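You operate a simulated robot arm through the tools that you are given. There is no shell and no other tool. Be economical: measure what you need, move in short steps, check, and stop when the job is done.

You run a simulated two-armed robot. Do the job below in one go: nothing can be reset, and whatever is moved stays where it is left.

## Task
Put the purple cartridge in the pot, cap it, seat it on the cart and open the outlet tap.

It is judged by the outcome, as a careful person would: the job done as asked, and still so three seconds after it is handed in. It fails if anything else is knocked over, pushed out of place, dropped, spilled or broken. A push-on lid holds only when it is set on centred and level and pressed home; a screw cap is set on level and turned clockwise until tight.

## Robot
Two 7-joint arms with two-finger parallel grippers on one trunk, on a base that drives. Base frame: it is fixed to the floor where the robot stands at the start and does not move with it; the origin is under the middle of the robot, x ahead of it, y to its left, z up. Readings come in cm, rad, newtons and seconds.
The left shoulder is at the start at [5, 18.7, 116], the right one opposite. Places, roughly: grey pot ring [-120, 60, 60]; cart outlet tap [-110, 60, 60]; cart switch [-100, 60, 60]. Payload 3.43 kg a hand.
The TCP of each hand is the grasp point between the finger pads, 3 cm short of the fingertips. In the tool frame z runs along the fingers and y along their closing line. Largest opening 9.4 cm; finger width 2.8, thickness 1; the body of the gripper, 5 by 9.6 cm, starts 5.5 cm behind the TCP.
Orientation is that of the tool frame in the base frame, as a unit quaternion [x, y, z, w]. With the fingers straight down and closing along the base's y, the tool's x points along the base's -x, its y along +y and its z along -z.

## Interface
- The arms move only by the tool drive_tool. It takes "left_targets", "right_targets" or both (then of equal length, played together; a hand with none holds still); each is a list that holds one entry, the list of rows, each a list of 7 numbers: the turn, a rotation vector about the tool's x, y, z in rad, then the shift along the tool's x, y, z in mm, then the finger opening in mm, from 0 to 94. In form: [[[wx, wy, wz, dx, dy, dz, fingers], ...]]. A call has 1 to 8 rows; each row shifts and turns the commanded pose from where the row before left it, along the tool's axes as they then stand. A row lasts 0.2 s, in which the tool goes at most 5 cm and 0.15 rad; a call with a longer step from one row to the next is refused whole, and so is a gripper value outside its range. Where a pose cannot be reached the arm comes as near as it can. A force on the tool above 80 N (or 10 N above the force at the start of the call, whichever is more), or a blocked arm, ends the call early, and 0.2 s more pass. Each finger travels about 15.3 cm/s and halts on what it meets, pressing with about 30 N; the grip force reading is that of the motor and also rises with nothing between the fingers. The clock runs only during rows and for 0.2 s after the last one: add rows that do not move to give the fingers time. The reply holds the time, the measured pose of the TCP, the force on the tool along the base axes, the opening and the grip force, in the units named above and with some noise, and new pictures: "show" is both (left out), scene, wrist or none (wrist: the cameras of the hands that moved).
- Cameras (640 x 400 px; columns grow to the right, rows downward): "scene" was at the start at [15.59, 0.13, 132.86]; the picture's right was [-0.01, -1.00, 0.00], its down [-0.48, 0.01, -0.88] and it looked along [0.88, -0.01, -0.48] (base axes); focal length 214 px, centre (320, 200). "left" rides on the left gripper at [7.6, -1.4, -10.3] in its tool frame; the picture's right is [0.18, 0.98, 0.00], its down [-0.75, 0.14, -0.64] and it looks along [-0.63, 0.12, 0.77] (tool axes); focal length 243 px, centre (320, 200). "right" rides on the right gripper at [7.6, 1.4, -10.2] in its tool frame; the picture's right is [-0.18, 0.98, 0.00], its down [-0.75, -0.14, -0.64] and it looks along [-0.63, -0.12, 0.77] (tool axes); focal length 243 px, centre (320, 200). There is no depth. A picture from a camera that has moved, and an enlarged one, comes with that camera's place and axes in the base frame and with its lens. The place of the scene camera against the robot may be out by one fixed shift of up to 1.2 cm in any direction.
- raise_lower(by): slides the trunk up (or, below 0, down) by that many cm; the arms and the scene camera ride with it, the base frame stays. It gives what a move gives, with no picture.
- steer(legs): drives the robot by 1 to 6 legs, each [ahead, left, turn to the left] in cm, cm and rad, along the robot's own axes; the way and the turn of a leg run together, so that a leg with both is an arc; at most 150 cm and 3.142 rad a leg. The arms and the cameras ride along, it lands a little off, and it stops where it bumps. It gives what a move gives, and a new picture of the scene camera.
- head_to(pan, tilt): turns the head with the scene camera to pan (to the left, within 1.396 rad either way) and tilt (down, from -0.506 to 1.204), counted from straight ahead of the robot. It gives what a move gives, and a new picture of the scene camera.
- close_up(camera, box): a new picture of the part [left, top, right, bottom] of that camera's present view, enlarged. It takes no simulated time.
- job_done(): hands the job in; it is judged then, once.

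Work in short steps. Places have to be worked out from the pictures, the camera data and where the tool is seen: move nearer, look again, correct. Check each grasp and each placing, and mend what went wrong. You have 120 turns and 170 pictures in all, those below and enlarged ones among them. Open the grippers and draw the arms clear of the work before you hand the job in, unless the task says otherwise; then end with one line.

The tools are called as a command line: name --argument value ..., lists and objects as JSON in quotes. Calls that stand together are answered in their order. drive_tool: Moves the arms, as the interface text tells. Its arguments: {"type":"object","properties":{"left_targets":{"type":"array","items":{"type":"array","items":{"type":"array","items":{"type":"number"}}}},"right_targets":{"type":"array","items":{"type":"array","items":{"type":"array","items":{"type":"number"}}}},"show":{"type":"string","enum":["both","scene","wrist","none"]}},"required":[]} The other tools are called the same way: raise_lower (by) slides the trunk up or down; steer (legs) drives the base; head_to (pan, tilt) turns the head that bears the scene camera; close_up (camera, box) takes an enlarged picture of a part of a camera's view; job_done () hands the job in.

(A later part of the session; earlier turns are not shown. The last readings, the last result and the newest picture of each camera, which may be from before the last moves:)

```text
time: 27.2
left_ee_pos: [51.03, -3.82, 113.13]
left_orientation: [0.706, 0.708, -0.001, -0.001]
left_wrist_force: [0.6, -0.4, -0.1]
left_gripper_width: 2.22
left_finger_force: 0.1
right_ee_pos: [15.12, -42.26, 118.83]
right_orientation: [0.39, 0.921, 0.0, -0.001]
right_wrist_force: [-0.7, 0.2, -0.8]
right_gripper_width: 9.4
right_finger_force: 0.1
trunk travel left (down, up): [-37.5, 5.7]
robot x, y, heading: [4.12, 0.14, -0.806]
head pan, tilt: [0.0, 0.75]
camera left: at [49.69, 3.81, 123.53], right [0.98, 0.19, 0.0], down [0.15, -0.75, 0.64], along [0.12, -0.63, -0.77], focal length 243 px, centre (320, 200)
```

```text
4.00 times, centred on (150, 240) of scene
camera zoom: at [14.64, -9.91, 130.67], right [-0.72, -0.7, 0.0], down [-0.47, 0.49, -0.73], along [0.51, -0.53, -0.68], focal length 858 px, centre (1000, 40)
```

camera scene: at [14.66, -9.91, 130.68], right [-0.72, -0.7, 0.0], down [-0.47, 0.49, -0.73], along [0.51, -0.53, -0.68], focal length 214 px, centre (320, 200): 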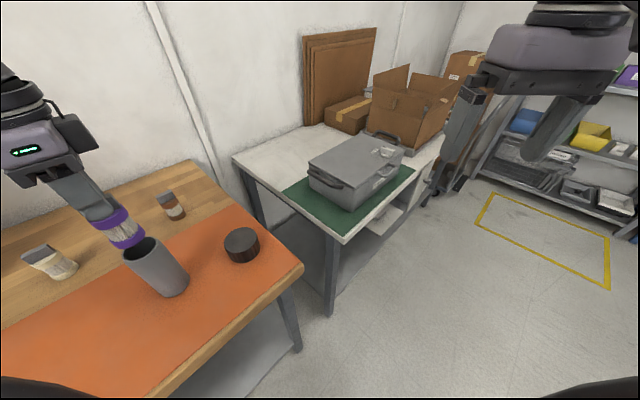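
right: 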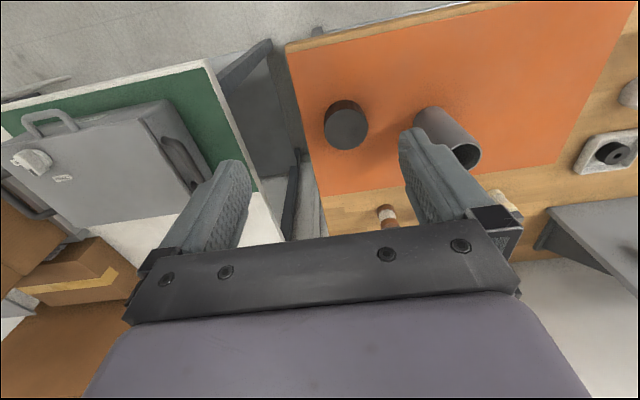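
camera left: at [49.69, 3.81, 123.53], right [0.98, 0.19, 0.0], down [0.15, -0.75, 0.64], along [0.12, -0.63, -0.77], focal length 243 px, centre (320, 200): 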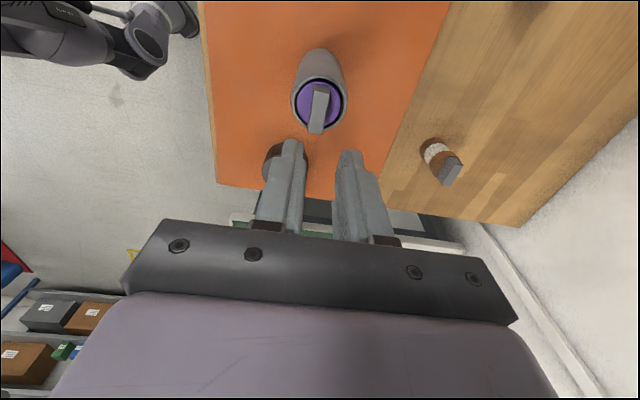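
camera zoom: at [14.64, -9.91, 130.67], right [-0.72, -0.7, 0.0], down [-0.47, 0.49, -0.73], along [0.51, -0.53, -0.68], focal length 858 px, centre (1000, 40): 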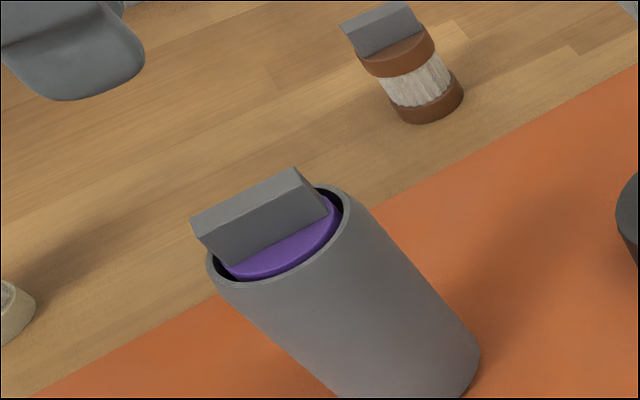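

The cartridge rests on an inner seat with its tab just above the rim, as intended. I zoom on the cap, then turn the robot back to face the table so the right hand can handle the cap while the left steadies the pot.

close_up --camera "scene" --box '[210, 210, 280, 280]'

steer --legs '[[0, 0, 0.8], [3, 0, 0]]'

```text
5.71 times, centred on (245, 245) of scene
camera zoom: at [14.64, -9.91, 130.67], right [-0.72, -0.7, 0.0], down [-0.47, 0.49, -0.73], along [0.51, -0.53, -0.68], focal length 1226 px, centre (749, -57)
```

zoom: 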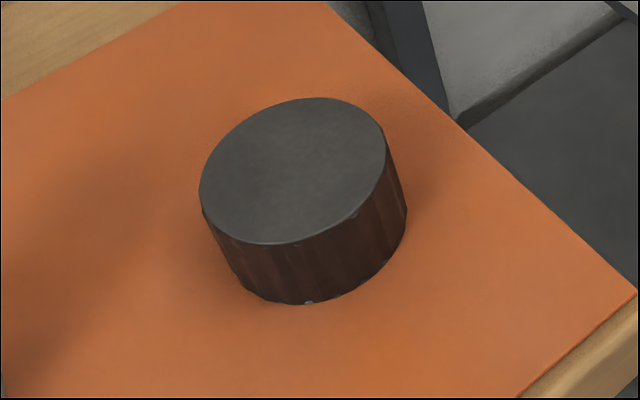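

```text
time: 30.1
left_ee_pos: [43.07, 30.6, 113.12]
left_orientation: [0.38, 0.925, -0.001, -0.001]
left_wrist_force: [0.6, 1.0, 0.7]
left_gripper_width: 2.19
left_finger_force: 0.0
right_ee_pos: [45.04, -22.12, 118.79]
right_orientation: [0.008, 1.0, 0.0, -0.002]
right_wrist_force: [0.4, 0.4, -0.1]
right_gripper_width: 9.39
right_finger_force: 0.2
trunk travel left (down, up): [-37.5, 5.7]
robot x, y, heading: [7.22, -0.4, -0.014]
head pan, tilt: [0.0, 0.75]
camera scene: at [22.1, 0.03, 130.66], right [-0.01, -1.0, 0.0], down [-0.68, 0.01, -0.73], along [0.73, -0.01, -0.68], focal length 214 px, centre (320, 200)
```

scene: 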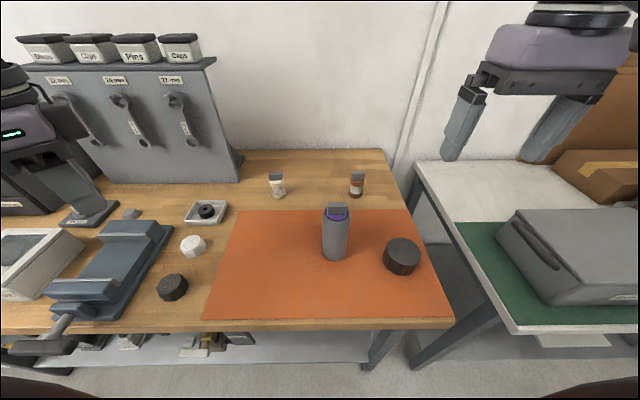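

I look at the cap through the right wrist camera before approaching it.

close_up --camera "right" --box '[160, 0, 640, 300]'

close_up --camera "scene" --box '[300, 190, 440, 300]'

```text
1.33 times, centred on (400, 150) of right
camera zoom: at [37.41, -20.39, 129.01], right [0.2, 0.98, 0.0], down [0.75, -0.15, 0.64], along [0.63, -0.13, -0.77], focal length 324 px, centre (213, 267)
```

zoom: 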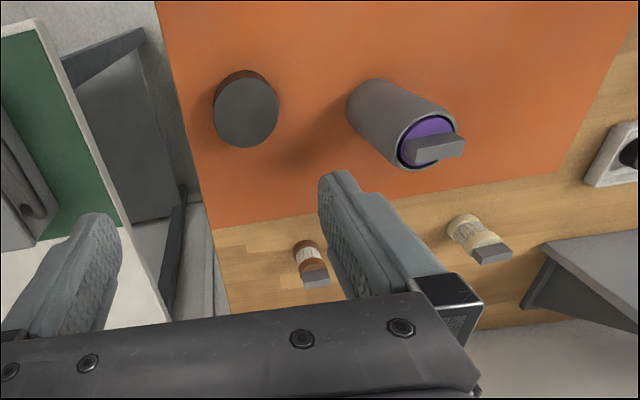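

```text
3.64 times, centred on (370, 245) of scene
camera zoom: at [22.1, 0.03, 130.66], right [-0.01, -1.0, 0.0], down [-0.68, 0.01, -0.73], along [0.73, -0.01, -0.68], focal length 780 px, centre (138, 36)
```

zoom: 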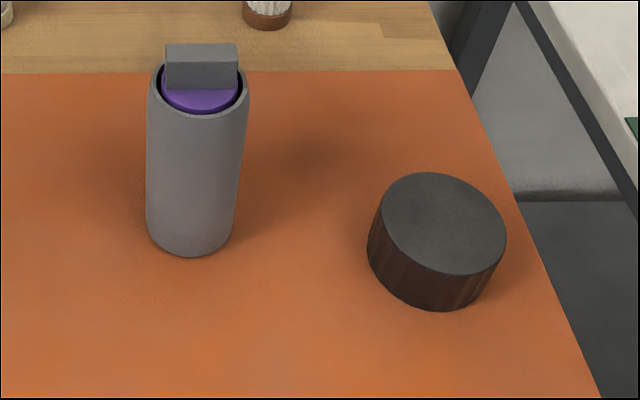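

The cap top is at about (47.6, -18.8, 91), diameter ≈7 cm, height ≈4 cm. I move the right hand above it.

drive_tool --right_targets '[[[0, 0, 0, -13, 16, 35, 94], [0, 0, 0, -13, 16, 40, 94], [0, 0, 0, 0, 0, 40, 94], [0, 0, 0, 0, 0, 40, 94]]]' --show "wrist"

```text
time: 31.1
left_ee_pos: [42.99, 30.68, 113.25]
left_orientation: [0.38, 0.925, -0.002, -0.001]
left_wrist_force: [0.6, -0.1, 0.2]
left_gripper_width: 2.18
left_finger_force: 0.0
right_ee_pos: [47.64, -19.03, 103.35]
right_orientation: [0.007, 1.0, 0.0, 0.001]
right_wrist_force: [-0.1, -0.2, -0.9]
right_gripper_width: 9.4
right_finger_force: 0.1
trunk travel left (down, up): [-37.5, 5.7]
robot x, y, heading: [7.27, -0.06, -0.011]
head pan, tilt: [0.0, 0.75]
camera right: at [39.87, -17.25, 113.5], right [0.2, 0.98, 0.0], down [0.75, -0.15, 0.64], along [0.63, -0.13, -0.77], focal length 243 px, centre (320, 200)
```

right: 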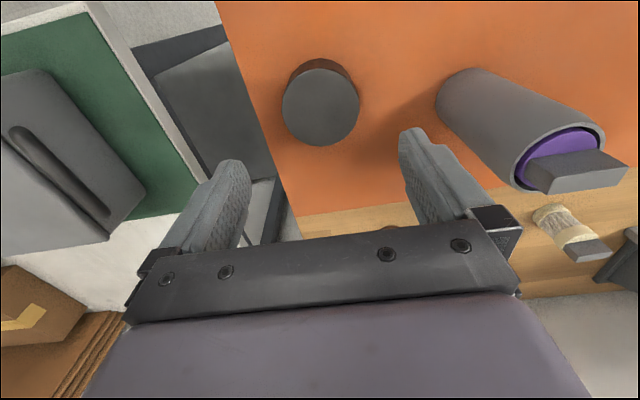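

Cap centre ≈ (47.7, -18.85), top z≈90.7. I descend so the tips sit ~1 cm above the mat, then close on it.

drive_tool --right_targets '[[[0, 0, 0, 0, 2, 40, 94], [0, 0, 0, 0, 0, 40, 94], [0, 0, 0, 0, 0, 40, 94], [0, 0, 0, 0, 0, 0, 94]]]' --show "wrist"

close_up --camera "scene" --box '[340, 180, 460, 300]'

```text
time: 32.1
left_ee_pos: [42.95, 30.6, 113.12]
left_orientation: [0.38, 0.925, -0.001, -0.002]
left_wrist_force: [-0.5, -0.2, -0.7]
left_gripper_width: 2.19
left_finger_force: 0.1
right_ee_pos: [47.57, -18.67, 91.4]
right_orientation: [0.007, 1.0, 0.0, -0.001]
right_wrist_force: [0.1, -0.3, -0.5]
right_gripper_width: 9.39
right_finger_force: 0.1
trunk travel left (down, up): [-37.5, 5.7]
robot x, y, heading: [7.15, -0.04, -0.013]
head pan, tilt: [0.0, 0.75]
camera right: at [39.93, -16.99, 101.51], right [0.2, 0.98, 0.0], down [0.75, -0.15, 0.64], along [0.63, -0.13, -0.77], focal length 243 px, centre (320, 200)
```

right: 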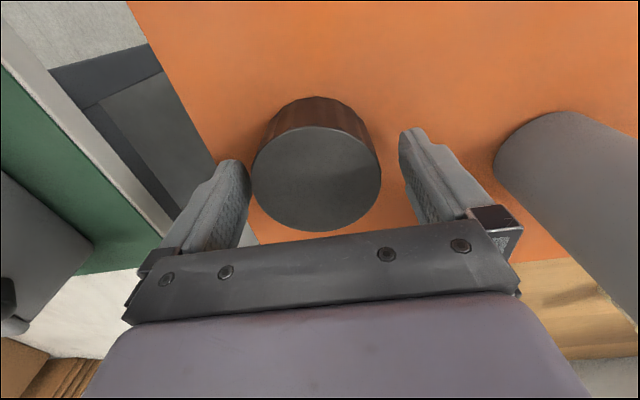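

```text
3.33 times, centred on (400, 240) of scene
camera zoom: at [21.98, 0.04, 130.68], right [-0.01, -1.0, 0.0], down [-0.68, 0.01, -0.73], along [0.73, -0.01, -0.68], focal length 715 px, centre (53, 67)
```

zoom: 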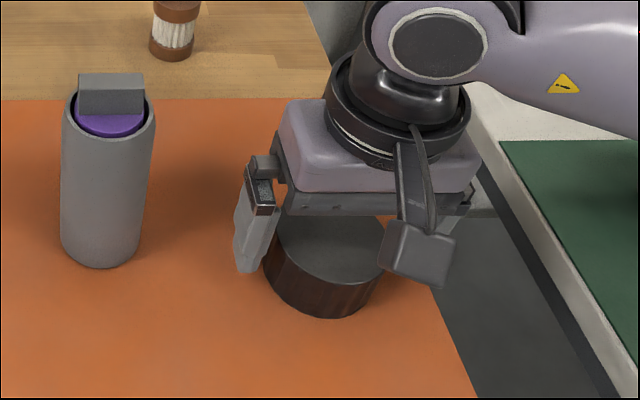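

Cap top refines to z≈90, centre (47.8, -18.8). I adjust by 2 mm, lower 5 mm, and close.

drive_tool --right_targets '[[[0, 0, 0, -2, -1, 5, 94], [0, 0, 0, 0, 0, 0, 80], [0, 0, 0, 0, 0, 0, 60], [0, 0, 0, 0, 0, 0, 50], [0, 0, 0, 0, 0, 0, 50]]]' --show "wrist"

```text
time: 33.3
left_ee_pos: [42.91, 30.64, 113.17]
left_orientation: [0.38, 0.925, -0.001, -0.001]
left_wrist_force: [0.2, -0.2, 0.2]
left_gripper_width: 2.18
left_finger_force: 0.1
right_ee_pos: [47.83, -18.78, 90.82]
right_orientation: [0.007, 1.0, 0.0, 0.0]
right_wrist_force: [1.6, -1.0, 1.5]
right_gripper_width: 7.23
right_finger_force: 30.1
trunk travel left (down, up): [-37.5, 5.7]
robot x, y, heading: [7.25, -0.1, -0.011]
head pan, tilt: [0.0, 0.75]
camera right: at [40.13, -17.08, 101.07], right [0.2, 0.98, 0.0], down [0.75, -0.15, 0.64], along [0.63, -0.13, -0.77], focal length 243 px, centre (320, 200)
```

right: 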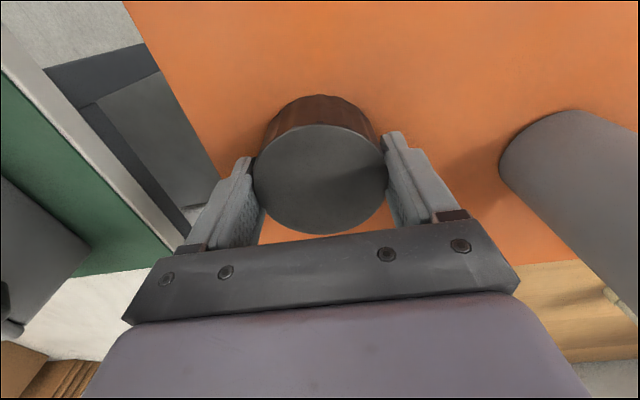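

Cap held at 7.2 cm. I lift it 21 cm to clear the pot and tab.

drive_tool --right_targets '[[[0, 0, 0, 0, 0, -20, 50], [0, 0, 0, 0, 0, -48, 50], [0, 0, 0, 0, 0, -48, 50], [0, 0, 0, 0, 0, -48, 50], [0, 0, 0, 0, 0, -48, 50], [0, 0, 0, 0, 0, 0, 50]]]' --show "both"

close_up --camera "scene" --box '[300, 70, 460, 270]'

```text
time: 34.7
left_ee_pos: [42.92, 30.61, 113.24]
left_orientation: [0.38, 0.925, -0.002, -0.001]
left_wrist_force: [0.1, 0.0, -0.1]
left_gripper_width: 2.2
left_finger_force: 0.1
right_ee_pos: [47.87, -18.78, 112.05]
right_orientation: [0.007, 1.0, 0.0, -0.001]
right_wrist_force: [0.4, 0.8, -0.7]
right_gripper_width: 7.21
right_finger_force: 29.8
trunk travel left (down, up): [-37.5, 5.7]
robot x, y, heading: [7.25, -0.07, -0.012]
head pan, tilt: [0.0, 0.75]
camera scene: at [22.01, 0.02, 130.67], right [-0.01, -1.0, 0.0], down [-0.68, 0.01, -0.73], along [0.73, -0.01, -0.68], focal length 214 px, centre (320, 200)
camera right: at [40.21, -17.16, 122.29], right [0.2, 0.98, 0.0], down [0.75, -0.15, 0.64], along [0.63, -0.13, -0.77], focal length 243 px, centre (320, 200)
```

scene: 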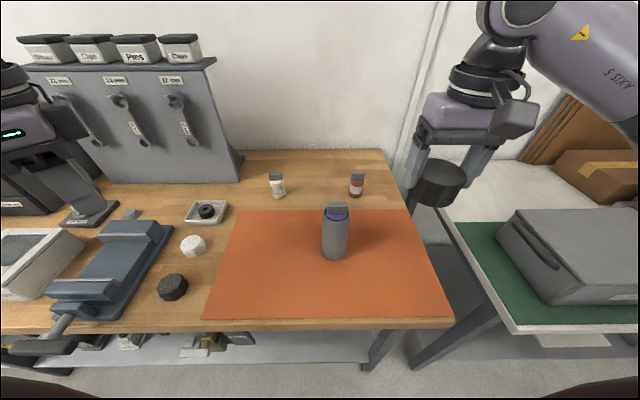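
right: 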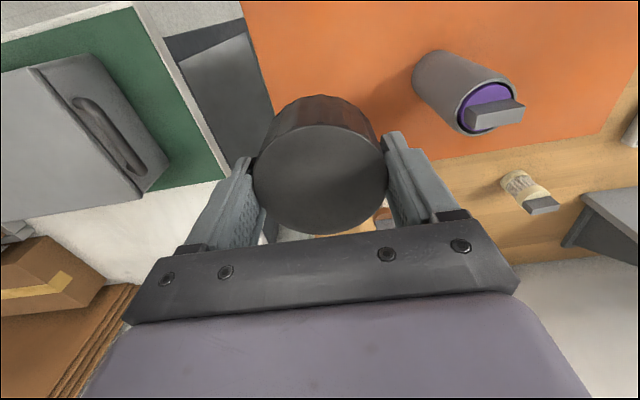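

```text
2.00 times, centred on (380, 170) of scene
camera zoom: at [22.01, 0.02, 130.67], right [-0.01, -1.0, 0.0], down [-0.68, 0.01, -0.73], along [0.73, -0.01, -0.68], focal length 429 px, centre (200, 260)
```

zoom: 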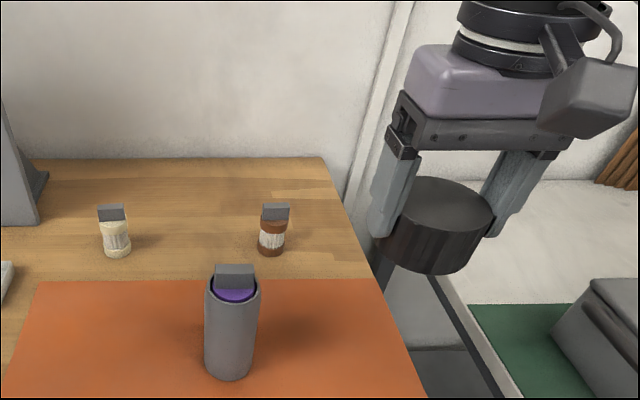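

From its apparent size the cap's centre is about 3 mm nearer the robot than the TCP. I bring the cap over the pot at (51.3, -3.9), and yaw the left hand to serve as a side-view camera for checking x alignment.

drive_tool --right_targets '[[[0, 0, 0, -9, 30, 0, 50], [0, 0, 0, -9, 30, 0, 50], [0, 0, 0, -8, 30, 0, 50], [0, 0, 0, -8, 30, 0, 50], [0, 0, 0, 0, 29, 0, 50], [0, 0, 0, 0, 0, 0, 50]]]' --left_targets '[[[0, 0, 0.13, 0, 0, 0, 22], [0, 0, 0.13, 0, 0, 0, 22], [0, 0, 0.13, 0, 0, 0, 22], [0, 0, 0.13, 0, 0, 0, 22], [0, 0, 0.13, 0, 0, 0, 22], [0, 0, 0.13, 0, 0, 0, 22]]]' --show "scene"

drive_tool --left_targets '[[[0, 0, 0, -40, 20, -8, 22], [0, 0, 0, -40, 20, -8, 22], [0, 0, 0, -40, 20, -8, 22], [0, 0, 0, -40, 20, -8, 22]]]' --show "wrist"

```text
time: 36.1
left_ee_pos: [42.94, 30.63, 113.13]
left_orientation: [0.704, 0.71, -0.001, 0.0]
left_wrist_force: [0.0, 0.0, -0.1]
left_gripper_width: 2.19
left_finger_force: 0.1
right_ee_pos: [51.36, -3.85, 111.95]
right_orientation: [0.007, 1.0, 0.001, -0.001]
right_wrist_force: [-0.3, 0.2, -1.1]
right_gripper_width: 7.21
right_finger_force: 30.1
trunk travel left (down, up): [-37.5, 5.7]
robot x, y, heading: [7.2, -0.27, -0.009]
head pan, tilt: [0.0, 0.75]
camera scene: at [21.99, 0.0, 130.68], right [-0.01, -1.0, 0.0], down [-0.68, 0.01, -0.73], along [0.73, -0.01, -0.68], focal length 214 px, centre (320, 200)
```

scene: 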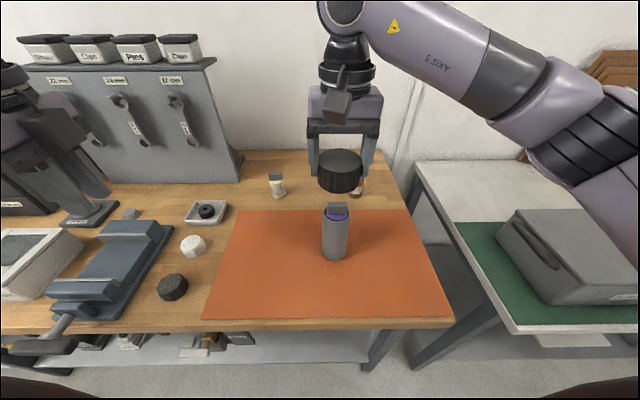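

```text
time: 37.1
left_ee_pos: [51.21, 14.56, 116.49]
left_orientation: [0.703, 0.711, -0.001, -0.001]
left_wrist_force: [-0.4, -0.3, -0.1]
left_gripper_width: 2.2
left_finger_force: 0.1
right_ee_pos: [51.37, -4.12, 111.9]
right_orientation: [0.007, 1.0, 0.0, -0.001]
right_wrist_force: [-0.6, -0.5, -0.7]
right_gripper_width: 7.23
right_finger_force: 29.7
trunk travel left (down, up): [-37.5, 5.7]
robot x, y, heading: [7.38, -0.09, -0.011]
head pan, tilt: [0.0, 0.75]
camera left: at [49.73, 22.19, 126.7], right [0.98, 0.2, 0.0], down [0.15, -0.75, 0.64], along [0.12, -0.63, -0.77], focal length 243 px, centre (320, 200)
```

left: 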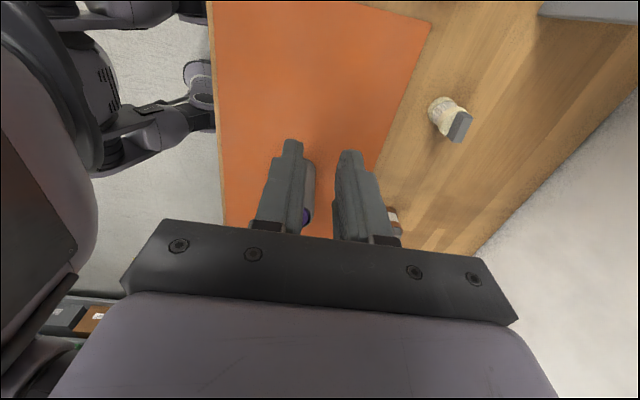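

The pot is hidden behind the left fingers. I tilt the left hand 0.4 rad toward the pot and open it so the camera sees between the fingers.

drive_tool --left_targets '[[[0, -0.14, 0, 0, 0, 0, 94], [0, -0.14, 0, 0, 0, 0, 94], [0, -0.14, 0, 0, 0, 0, 94], [0, 0, 0, 0, 0, 0, 94]]]' --show "wrist"

close_up --camera "left" --box '[220, 60, 420, 240]'

close_up --camera "scene" --box '[280, 130, 400, 270]'

```text
time: 38.1
left_ee_pos: [51.17, 14.71, 116.41]
left_orientation: [0.687, 0.696, -0.148, 0.148]
left_wrist_force: [0.8, 0.6, 0.5]
left_gripper_width: 9.42
left_finger_force: 0.1
right_ee_pos: [51.38, -3.92, 112.02]
right_orientation: [0.008, 1.0, 0.0, -0.001]
right_wrist_force: [0.5, 0.0, -0.1]
right_gripper_width: 7.2
right_finger_force: 29.7
trunk travel left (down, up): [-37.5, 5.7]
robot x, y, heading: [7.07, 0.29, -0.008]
head pan, tilt: [0.0, 0.75]
camera left: at [49.63, 25.78, 122.66], right [0.98, 0.18, -0.08], down [0.15, -0.42, 0.89], along [0.13, -0.89, -0.44], focal length 243 px, centre (320, 200)
```

left: 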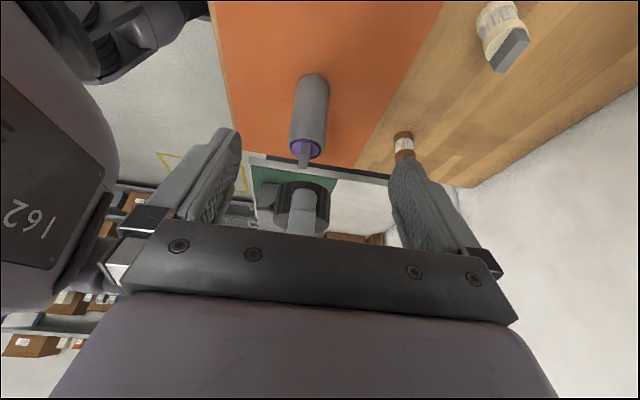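

```text
2.22 times, centred on (320, 150) of left
camera zoom: at [49.63, 25.78, 122.66], right [0.98, 0.18, -0.08], down [0.15, -0.42, 0.89], along [0.13, -0.89, -0.44], focal length 539 px, centre (320, 311)
```

zoom: 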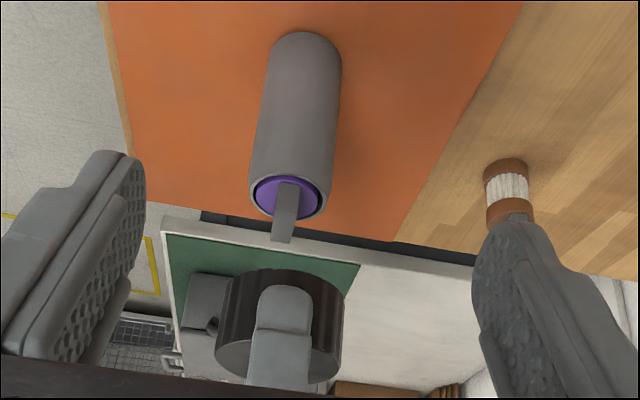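

```text
2.86 times, centred on (340, 200) of scene
camera zoom: at [21.99, 0.01, 130.68], right [-0.01, -1.0, 0.0], down [-0.68, 0.01, -0.73], along [0.73, -0.01, -0.68], focal length 613 px, centre (263, 200)
```

zoom: 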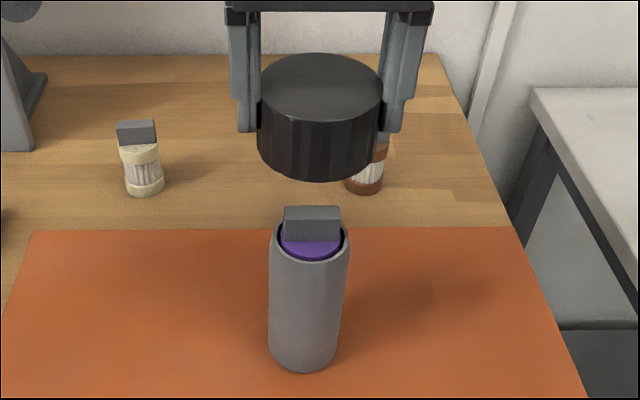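

Y is aligned. I need a finer look at x from the left camera.

close_up --camera "left" --box '[260, 65, 360, 245]'

close_up --camera "left" --box '[270, 130, 350, 240]'

```text
2.22 times, centred on (310, 155) of left
camera zoom: at [49.63, 25.78, 122.66], right [0.98, 0.18, -0.08], down [0.15, -0.42, 0.89], along [0.13, -0.89, -0.44], focal length 539 px, centre (342, 300)
```

zoom: 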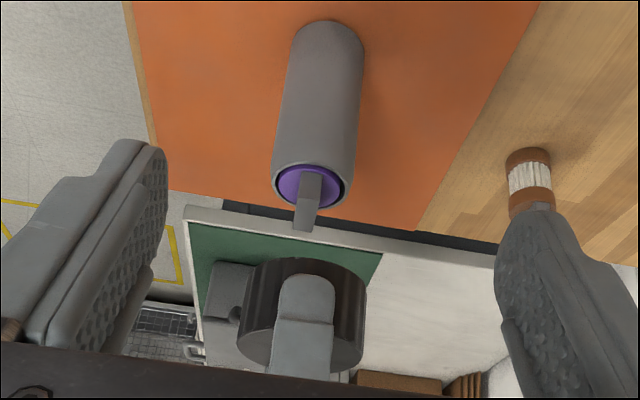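

```text
3.64 times, centred on (310, 185) of left
camera zoom: at [49.63, 25.78, 122.66], right [0.98, 0.18, -0.08], down [0.15, -0.42, 0.89], along [0.13, -0.89, -0.44], focal length 882 px, centre (356, 254)
```

zoom: 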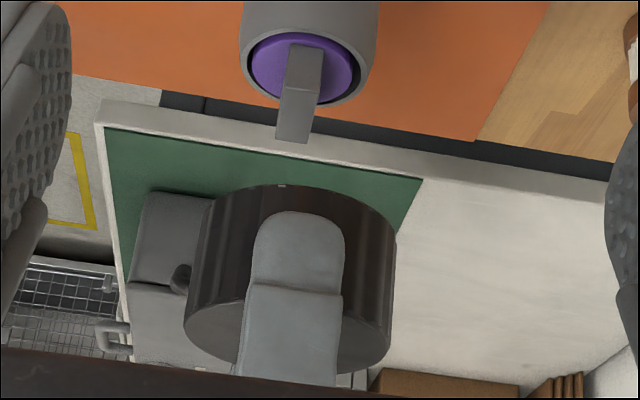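

By the nadir-line check the cap is about 5 mm too far in +x. I correct that and lower until the skirt is just above the tab top.

drive_tool --right_targets '[[[0, 0, 0, 5, 0, 0, 50], [0, 0, 0, 0, 0, 25, 50], [0, 0, 0, 0, 0, 25, 50], [0, 0, 0, 0, 0, 0, 50]]]' --show "none"

close_up --camera "left" --box '[270, 80, 350, 240]'

close_up --camera "scene" --box '[280, 150, 390, 270]'

```text
time: 39.1
left_ee_pos: [51.17, 14.63, 116.35]
left_orientation: [0.687, 0.696, -0.148, 0.147]
left_wrist_force: [-0.1, 0.0, 0.3]
left_gripper_width: 9.4
left_finger_force: 0.0
right_ee_pos: [50.83, -3.95, 107.13]
right_orientation: [0.008, 1.0, 0.0, -0.001]
right_wrist_force: [-0.2, 0.2, -1.2]
right_gripper_width: 7.24
right_finger_force: 29.9
trunk travel left (down, up): [-37.5, 5.7]
robot x, y, heading: [7.48, 0.32, -0.016]
head pan, tilt: [0.0, 0.75]
```

```text
2.50 times, centred on (310, 160) of left
camera zoom: at [49.63, 25.81, 122.66], right [0.98, 0.18, -0.08], down [0.15, -0.42, 0.89], along [0.13, -0.89, -0.44], focal length 606 px, centre (345, 300)
```

zoom: 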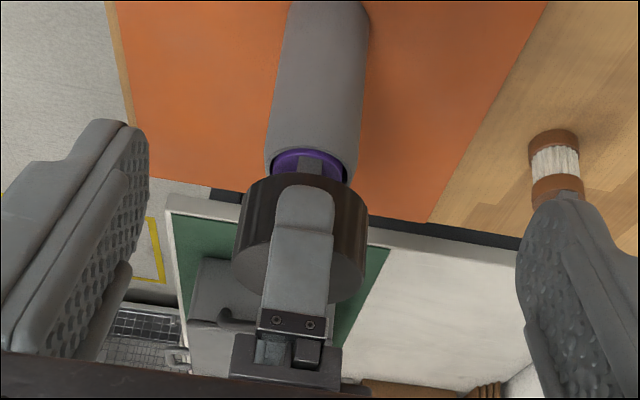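

```text
3.33 times, centred on (335, 210) of scene
camera zoom: at [21.99, 0.04, 130.68], right [-0.01, -1.0, 0.0], down [-0.68, 0.01, -0.73], along [0.73, -0.01, -0.68], focal length 715 px, centre (270, 167)
```

zoom: 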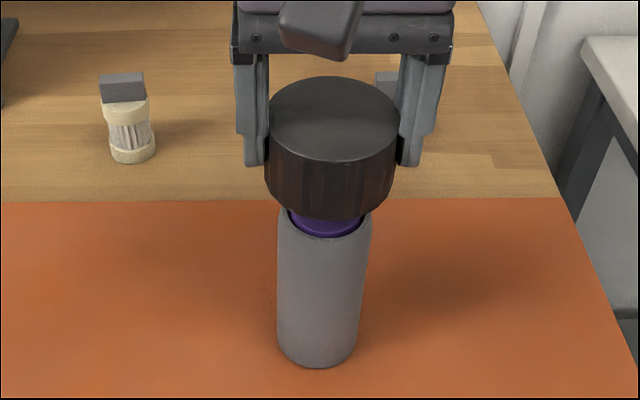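

Alignment now matches in both views. I lower slowly onto the rim, watching the force.

drive_tool --right_targets '[[[0, 0, 0, 0, 0, 10, 50], [0, 0, 0, 0, 0, 10, 50], [0, 0, 0, 0, 0, 8, 50], [0, 0, 0, 0, 0, 5, 50], [0, 0, 0, 0, 0, 0, 50]]]' --show "none"

close_up --camera "scene" --box '[280, 150, 390, 270]'

```text
time: 40.3
left_ee_pos: [51.13, 14.63, 116.44]
left_orientation: [0.687, 0.696, -0.148, 0.147]
left_wrist_force: [-0.3, -0.5, -0.9]
left_gripper_width: 9.4
left_finger_force: 0.1
right_ee_pos: [50.73, -3.82, 103.66]
right_orientation: [0.006, 1.0, 0.0, -0.001]
right_wrist_force: [0.0, -1.7, 0.3]
right_gripper_width: 7.2
right_finger_force: 30.4
trunk travel left (down, up): [-37.5, 5.7]
robot x, y, heading: [7.28, 0.13, -0.01]
head pan, tilt: [0.0, 0.75]
```

```text
3.33 times, centred on (335, 210) of scene
camera zoom: at [21.99, 0.03, 130.68], right [-0.01, -1.0, 0.0], down [-0.68, 0.01, -0.73], along [0.73, -0.01, -0.68], focal length 715 px, centre (270, 167)
```

zoom: 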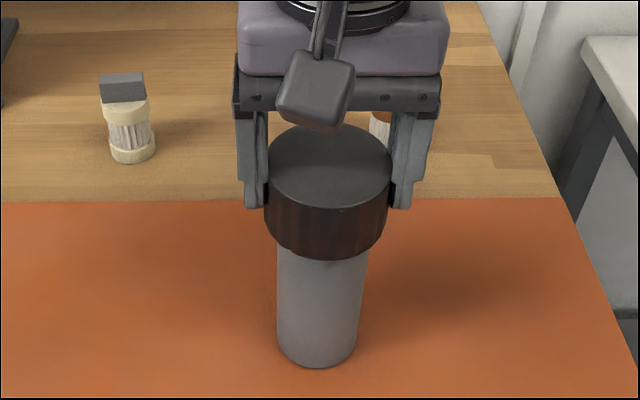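

No contact yet, skirt level with the rim. I lower another 10 mm in small steps.

drive_tool --right_targets '[[[0, 0, 0, 0, 0, 4, 50], [0, 0, 0, 0, 0, 3, 50], [0, 0, 0, 0, 0, 3, 50], [0, 0, 0, 0, 0, 0, 50]]]' --show "none"

close_up --camera "left" --box '[270, 80, 350, 240]'

```text
time: 41.3
left_ee_pos: [50.99, 14.68, 116.5]
left_orientation: [0.687, 0.696, -0.147, 0.149]
left_wrist_force: [1.3, -0.5, 0.2]
left_gripper_width: 9.39
left_finger_force: 0.1
right_ee_pos: [50.81, -3.9, 102.99]
right_orientation: [0.008, 1.0, 0.001, 0.003]
right_wrist_force: [1.6, -3.6, 30.6]
right_gripper_width: 7.21
right_finger_force: 29.8
trunk travel left (down, up): [-37.5, 5.7]
robot x, y, heading: [7.07, 0.05, -0.012]
head pan, tilt: [0.0, 0.75]
```

```text
2.50 times, centred on (310, 160) of left
camera zoom: at [49.46, 25.77, 122.79], right [0.98, 0.18, -0.08], down [0.15, -0.42, 0.89], along [0.13, -0.89, -0.44], focal length 606 px, centre (345, 300)
```

zoom: 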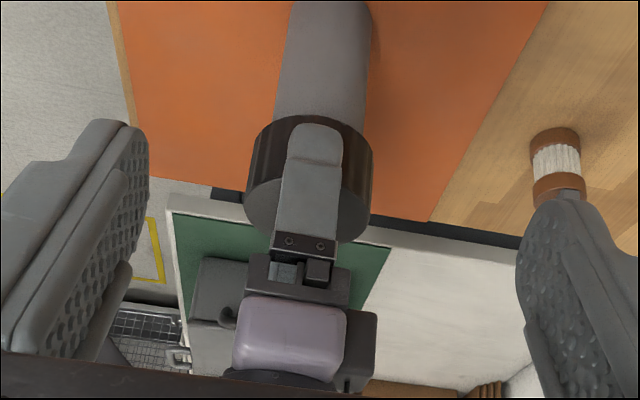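

Contact at TCP z≈103.0 with 31 N. I test for a thread: turn clockwise (about tool +z) 0.7 rad under this light pressure and see whether it descends.

drive_tool --right_targets '[[[0, 0, 0.14, 0, 0, 0, 50], [0, 0, 0.14, 0, 0, 0, 50], [0, 0, 0.14, 0, 0, 0, 50], [0, 0, 0.14, 0, 0, 0, 50], [0, 0, 0.14, 0, 0, 0, 50], [0, 0, 0, 0, 0, 0, 50]]]' --show "none"

close_up --camera "left" --box '[270, 80, 350, 240]'

close_up --camera "scene" --box '[280, 150, 390, 270]'

```text
time: 42.7
left_ee_pos: [50.93, 14.71, 116.51]
left_orientation: [0.687, 0.696, -0.148, 0.149]
left_wrist_force: [-0.3, -0.8, 0.1]
left_gripper_width: 9.42
left_finger_force: 0.0
right_ee_pos: [50.76, -3.77, 103.04]
right_orientation: [0.351, 0.936, 0.003, 0.002]
right_wrist_force: [6.8, 1.4, 29.7]
right_gripper_width: 7.23
right_finger_force: 30.2
trunk travel left (down, up): [-37.5, 5.7]
robot x, y, heading: [7.11, -0.24, -0.008]
head pan, tilt: [0.0, 0.75]
```

```text
2.50 times, centred on (310, 160) of left
camera zoom: at [49.51, 25.84, 122.71], right [0.98, 0.18, -0.08], down [0.15, -0.42, 0.89], along [0.13, -0.89, -0.44], focal length 606 px, centre (345, 300)
```

zoom: 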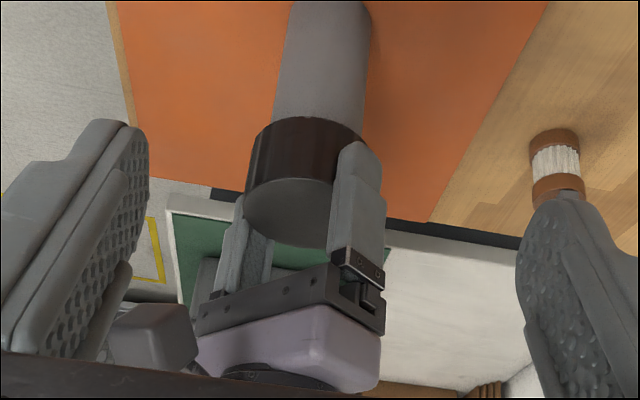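

```text
3.33 times, centred on (335, 210) of scene
camera zoom: at [21.86, 0.07, 130.7], right [-0.01, -1.0, 0.0], down [-0.68, 0.01, -0.73], along [0.73, -0.01, -0.68], focal length 715 px, centre (270, 167)
```

zoom: 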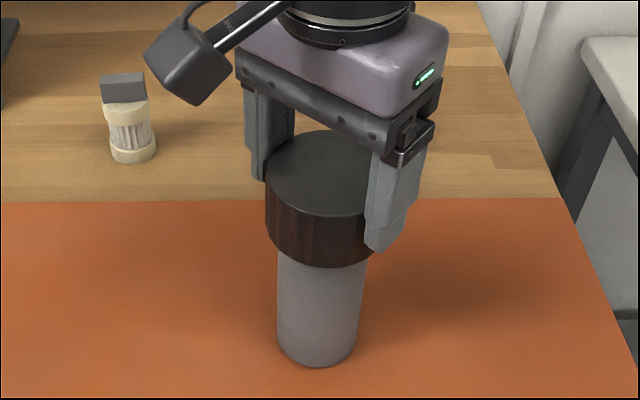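

It turned freely with no lead and no change of force, so it may be a push-on. I press down further in small steps.

drive_tool --right_targets '[[[0, 0, 0, 0, 0, 2, 50], [0, 0, 0, 0, 0, 2, 50], [0, 0, 0, 0, 0, 2, 50], [0, 0, 0, 0, 0, 0, 50]]]' --show "none"

close_up --camera "left" --box '[270, 80, 350, 240]'

```text
time: 43.7
left_ee_pos: [51.03, 14.75, 116.46]
left_orientation: [0.687, 0.696, -0.147, 0.149]
left_wrist_force: [0.0, -0.3, 0.4]
left_gripper_width: 9.41
left_finger_force: 0.1
right_ee_pos: [50.79, -3.83, 102.83]
right_orientation: [0.349, 0.937, 0.008, 0.005]
right_wrist_force: [6.1, 0.8, 47.2]
right_gripper_width: 7.24
right_finger_force: 30.1
trunk travel left (down, up): [-37.5, 5.7]
robot x, y, heading: [7.21, -0.08, -0.014]
head pan, tilt: [0.0, 0.75]
```

```text
2.50 times, centred on (310, 160) of left
camera zoom: at [49.38, 25.84, 122.78], right [0.98, 0.18, -0.08], down [0.15, -0.42, 0.89], along [0.13, -0.89, -0.44], focal length 606 px, centre (345, 300)
```

zoom: 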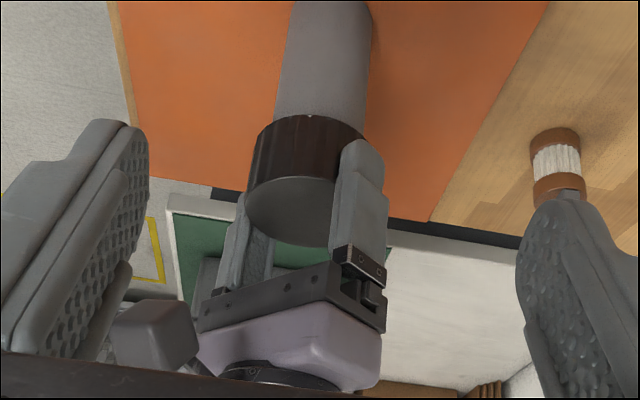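

The cap does not move under 47 N, so with its ribbed side it is likely a screw cap and the pot turned along with it. I ease the right hand, and swing the left hand into a tilted side approach (55° from vertical, fingers closing along x) to hold the pot's lower body.

drive_tool --right_targets '[[[0, 0, 0, 0, 0, -5, 50], [0, 0, 0, 0, 0, 0, 50], [0, 0, 0, 0, 0, 0, 50], [0, 0, 0, 0, 0, 0, 50], [0, 0, 0, 0, 0, 0, 50], [0, 0, 0, 0, 0, 0, 50], [0, 0, 0, 0, 0, 0, 50], [0, 0, 0, 0, 0, 0, 50]]]' --left_targets '[[[0, -0.135, 0, 0, 0, 0, 94], [0, -0.135, 0, 0, 0, 0, 94], [0, -0.135, 0, 0, 0, 0, 94], [0, -0.135, 0, 0, 0, 0, 94], [0, 0, 0, 24, 0, 40, 94], [0, 0, 0, 24, 0, 40, 94], [0, 0, 0, 24, 0, 40, 94], [0, 0, 0, 24, 0, 40, 94]]]' --show "both"

```text
time: 45.5
left_ee_pos: [51.08, 7.06, 99.5]
left_orientation: [0.623, 0.631, -0.326, 0.329]
left_wrist_force: [1.3, -0.9, 0.9]
left_gripper_width: 9.39
left_finger_force: 0.0
right_ee_pos: [50.78, -3.88, 102.87]
right_orientation: [0.349, 0.937, 0.001, 0.001]
right_wrist_force: [5.2, 4.6, 24.6]
right_gripper_width: 7.22
right_finger_force: 29.6
trunk travel left (down, up): [-37.5, 5.7]
robot x, y, heading: [6.83, -0.19, -0.012]
head pan, tilt: [0.0, 0.75]
camera scene: at [21.87, 0.1, 130.7], right [-0.01, -1.0, 0.0], down [-0.68, 0.01, -0.73], along [0.73, -0.01, -0.68], focal length 214 px, centre (320, 200)
camera right: at [45.92, 2.3, 113.08], right [0.78, 0.62, 0.0], down [0.48, -0.6, 0.64], along [0.4, -0.5, -0.77], focal length 243 px, centre (320, 200)
camera left: at [49.53, 19.85, 99.11], right [0.98, 0.12, -0.15], down [0.14, 0.1, 0.99], along [0.13, -0.99, 0.08], focal length 243 px, centre (320, 200)
```

scene: 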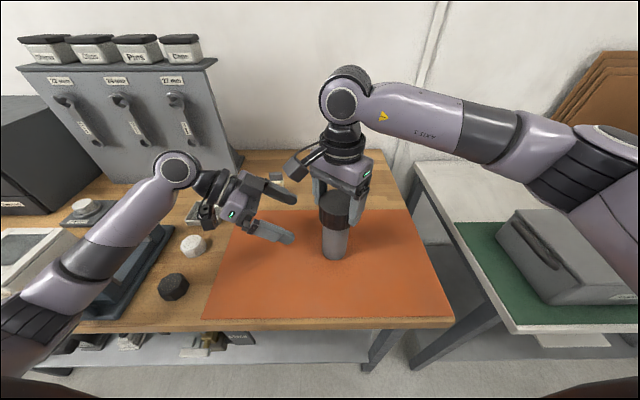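
right: 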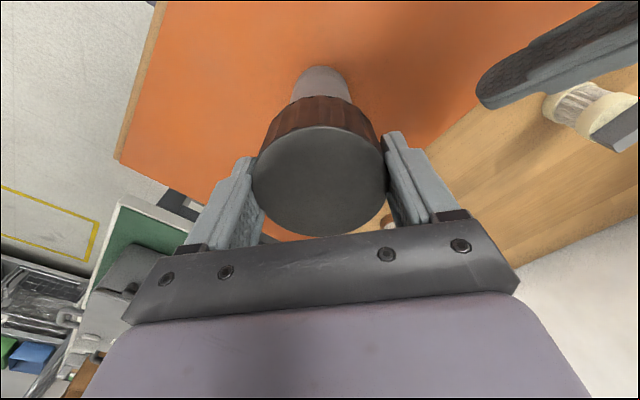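
left: 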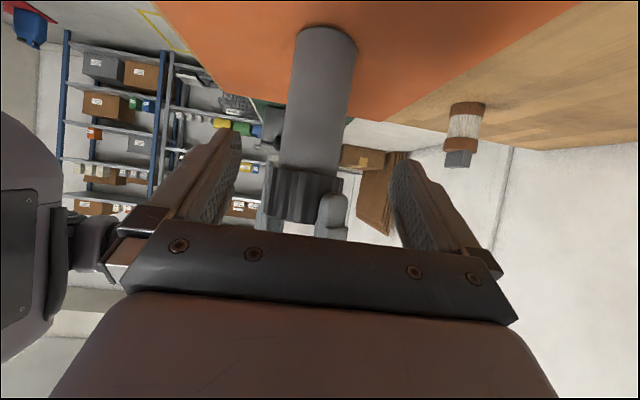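

The left hand is lined up with the pot (pot axis x≈51.07, TCP x 51.08). I advance along the fingers 12.4 cm to straddle the pot.

drive_tool --left_targets '[[[0, 0, 0, 1, 0, 40, 94], [0, 0, 0, 1, 0, 40, 94], [0, 0, 0, 1, 0, 42, 94], [0, 0, 0, 0, 0, 0, 94]]]' --show "both"

close_up --camera "scene" --box '[230, 150, 420, 290]'

```text
time: 46.5
left_ee_pos: [50.92, -2.61, 92.21]
left_orientation: [0.623, 0.631, -0.326, 0.328]
left_wrist_force: [0.7, -0.5, -0.5]
left_gripper_width: 9.4
left_finger_force: 0.0
right_ee_pos: [50.78, -3.81, 102.92]
right_orientation: [0.349, 0.937, 0.003, 0.001]
right_wrist_force: [5.0, 5.9, 25.0]
right_gripper_width: 7.25
right_finger_force: 30.1
trunk travel left (down, up): [-37.5, 5.7]
robot x, y, heading: [7.12, 0.17, -0.015]
head pan, tilt: [0.0, 0.75]
camera scene: at [21.86, 0.1, 130.7], right [-0.01, -1.0, 0.0], down [-0.68, 0.01, -0.73], along [0.73, -0.01, -0.68], focal length 214 px, centre (320, 200)
camera left: at [49.47, 10.06, 91.81], right [0.98, 0.12, -0.15], down [0.14, 0.1, 0.99], along [0.13, -0.99, 0.08], focal length 243 px, centre (320, 200)
```

scene: 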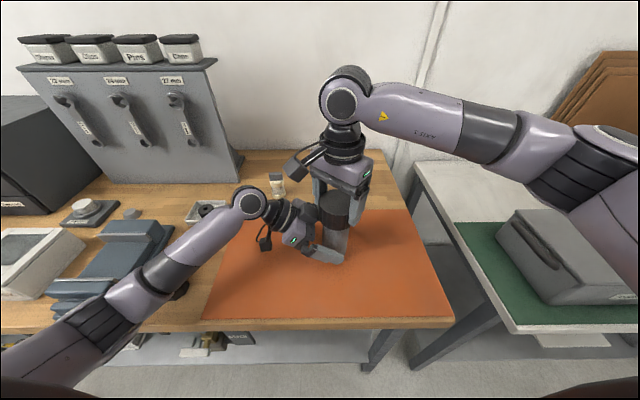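
left: 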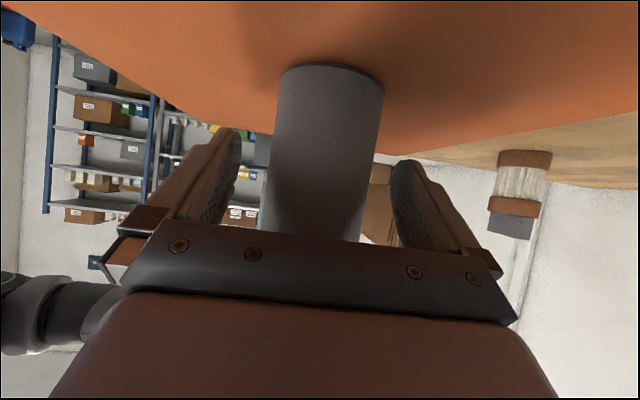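

```text
2.86 times, centred on (325, 220) of scene
camera zoom: at [21.86, 0.1, 130.7], right [-0.01, -1.0, 0.0], down [-0.68, 0.01, -0.73], along [0.73, -0.01, -0.68], focal length 613 px, centre (306, 143)
```

zoom: 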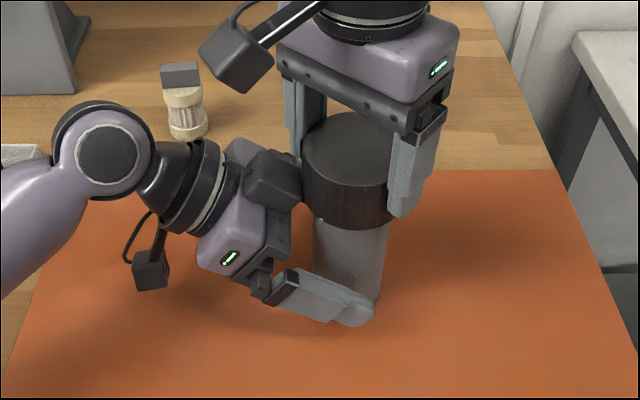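

The fingers straddle the pot at z≈91 with no contact. I close the left hand on the pot.

drive_tool --left_targets '[[[0, 0, 0, 0, 1, 0, 80], [0, 0, 0, 0, 0, 0, 60], [0, 0, 0, 0, 0, 0, 40], [0, 0, 0, 0, 0, 0, 30], [0, 0, 0, 0, 0, 0, 30]]]' --show "wrist"

```text
time: 47.7
left_ee_pos: [51.08, -2.76, 92.26]
left_orientation: [0.624, 0.63, -0.327, 0.327]
left_wrist_force: [-16.5, 3.5, 0.4]
left_gripper_width: 5.96
left_finger_force: 30.3
right_ee_pos: [50.72, -3.92, 102.87]
right_orientation: [0.351, 0.936, 0.001, 0.001]
right_wrist_force: [12.4, 3.9, 21.4]
right_gripper_width: 7.22
right_finger_force: 30.2
trunk travel left (down, up): [-37.5, 5.7]
robot x, y, heading: [7.22, 0.03, -0.01]
head pan, tilt: [0.0, 0.75]
camera left: at [49.5, 10.1, 91.84], right [0.98, 0.11, -0.15], down [0.14, 0.1, 0.99], along [0.13, -0.99, 0.08], focal length 243 px, centre (320, 200)
```

left: 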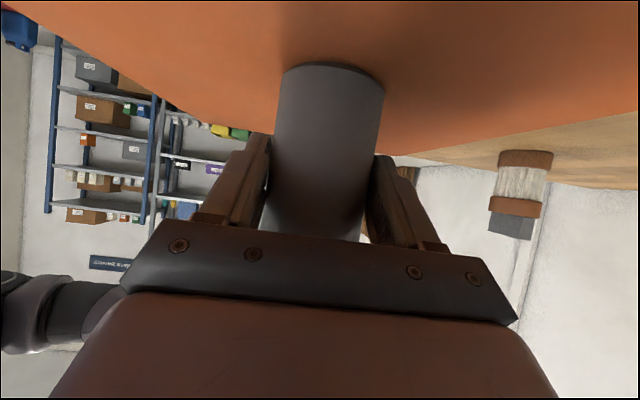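

Pot is held (5.96 cm). I relieve the small side strain and turn the cap clockwise again with the pot held.

drive_tool --left_targets '[[[0, 0, 0, 0, -1, 0, 30], [0, 0, 0, 0, 0, 0, 30], [0, 0, 0, 0, 0, 0, 30], [0, 0, 0, 0, 0, 0, 30], [0, 0, 0, 0, 0, 0, 30], [0, 0, 0, 0, 0, 0, 30]]]' --right_targets '[[[0, 0, 0, 0, 0, 0, 50], [0, 0, 0.12, 0, 0, 0, 50], [0, 0, 0.12, 0, 0, 0, 50], [0, 0, 0.12, 0, 0, 0, 50], [0, 0, 0.12, 0, 0, 0, 50], [0, 0, 0, 0, 0, 0, 50]]]' --show "wrist"

```text
time: 49.1
left_ee_pos: [50.9, -2.59, 92.18]
left_orientation: [0.623, 0.631, -0.326, 0.328]
left_wrist_force: [-21.3, -0.9, 0.1]
left_gripper_width: 5.95
left_finger_force: 29.8
right_ee_pos: [50.86, -3.83, 102.74]
right_orientation: [0.564, 0.826, 0.003, 0.002]
right_wrist_force: [17.9, 6.1, 18.1]
right_gripper_width: 7.24
right_finger_force: 29.9
trunk travel left (down, up): [-37.5, 5.7]
robot x, y, heading: [7.3, -0.21, -0.014]
head pan, tilt: [0.0, 0.75]
camera right: at [49.3, 3.86, 113.04], right [0.98, 0.19, 0.01], down [0.14, -0.75, 0.64], along [0.12, -0.63, -0.77], focal length 243 px, centre (320, 200)
camera left: at [49.49, 10.09, 91.85], right [0.98, 0.11, -0.15], down [0.14, 0.1, 0.99], along [0.13, -0.99, 0.08], focal length 243 px, centre (320, 200)
```

right: 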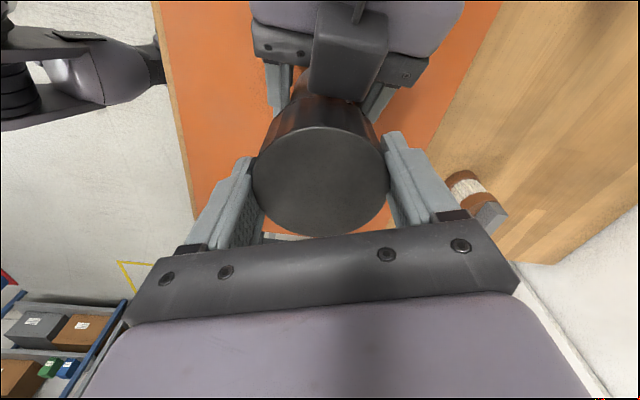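
left: 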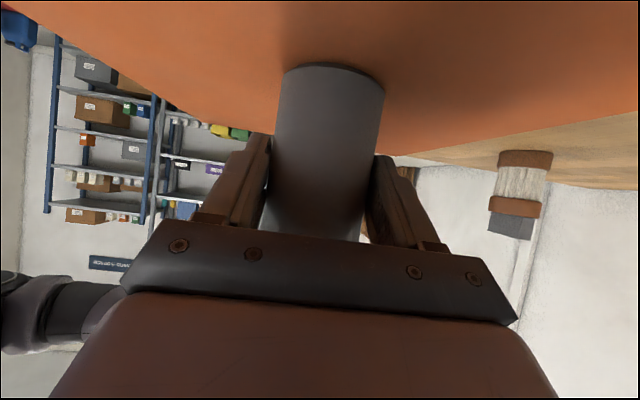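

Height dropped slightly and force eased, a hint of engagement; the hands push against each other by ~18 N along x. I shift the right hand +x by 3 mm and keep turning clockwise.

drive_tool --right_targets '[[[0, 0, 0, -1, 3, 0, 50], [0, 0, 0.12, 0, 0, 0, 50], [0, 0, 0.12, 0, 0, 0, 50], [0, 0, 0.12, 0, 0, 0, 50], [0, 0, 0.12, 0, 0, 0, 50], [0, 0, 0.12, 0, 0, 0, 50], [0, 0, 0, 0, 0, 0, 50]]]' --show "none"

close_up --camera "scene" --box '[270, 150, 400, 280]'

```text
time: 50.7
left_ee_pos: [50.99, -2.77, 92.14]
left_orientation: [0.624, 0.63, -0.327, 0.327]
left_wrist_force: [-15.9, 0.8, -0.3]
left_gripper_width: 5.92
left_finger_force: 29.4
right_ee_pos: [51.06, -3.82, 102.71]
right_orientation: [0.783, 0.623, 0.002, 0.0]
right_wrist_force: [13.0, 2.8, 20.4]
right_gripper_width: 7.23
right_finger_force: 30.6
trunk travel left (down, up): [-37.5, 5.7]
robot x, y, heading: [7.26, 0.24, -0.014]
head pan, tilt: [0.0, 0.75]
```

```text
3.08 times, centred on (335, 215) of scene
camera zoom: at [21.85, 0.08, 130.7], right [-0.01, -1.0, 0.0], down [-0.68, 0.01, -0.73], along [0.73, -0.01, -0.68], focal length 660 px, centre (274, 154)
```

zoom: 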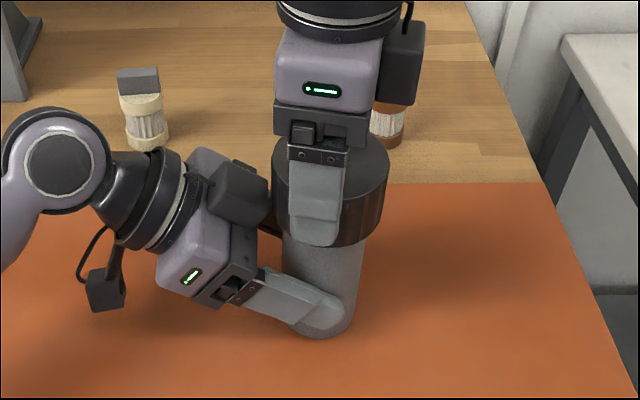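

No clear descent after 1.8 rad in all. To learn whether the cap is engaged, I lift the right hand slightly (pot held) and read the force.

drive_tool --right_targets '[[[0, 0, 0, 0, 0, -4, 50], [0, 0, 0, 0, 0, -4, 50], [0, 0, 0, 0, 0, 0, 50]]]' --show "none"

close_up --camera "scene" --box '[290, 180, 380, 280]'

```text
time: 51.5
left_ee_pos: [51.28, -2.81, 92.52]
left_orientation: [0.623, 0.63, -0.326, 0.331]
left_wrist_force: [-12.4, -2.7, 13.0]
left_gripper_width: 5.89
left_finger_force: 29.9
right_ee_pos: [51.16, -4.05, 103.17]
right_orientation: [0.782, 0.623, -0.002, 0.001]
right_wrist_force: [11.1, 3.3, -17.0]
right_gripper_width: 7.27
right_finger_force: 30.3
trunk travel left (down, up): [-37.5, 5.7]
robot x, y, heading: [7.26, 0.17, -0.011]
head pan, tilt: [0.0, 0.75]
```

```text
4.00 times, centred on (335, 230) of scene
camera zoom: at [22.03, 0.02, 130.66], right [-0.01, -1.0, 0.0], down [-0.68, 0.01, -0.73], along [0.73, -0.01, -0.68], focal length 858 px, centre (260, 80)
```

zoom: 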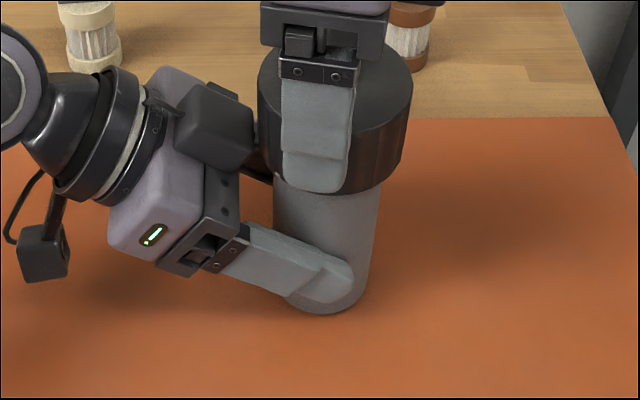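

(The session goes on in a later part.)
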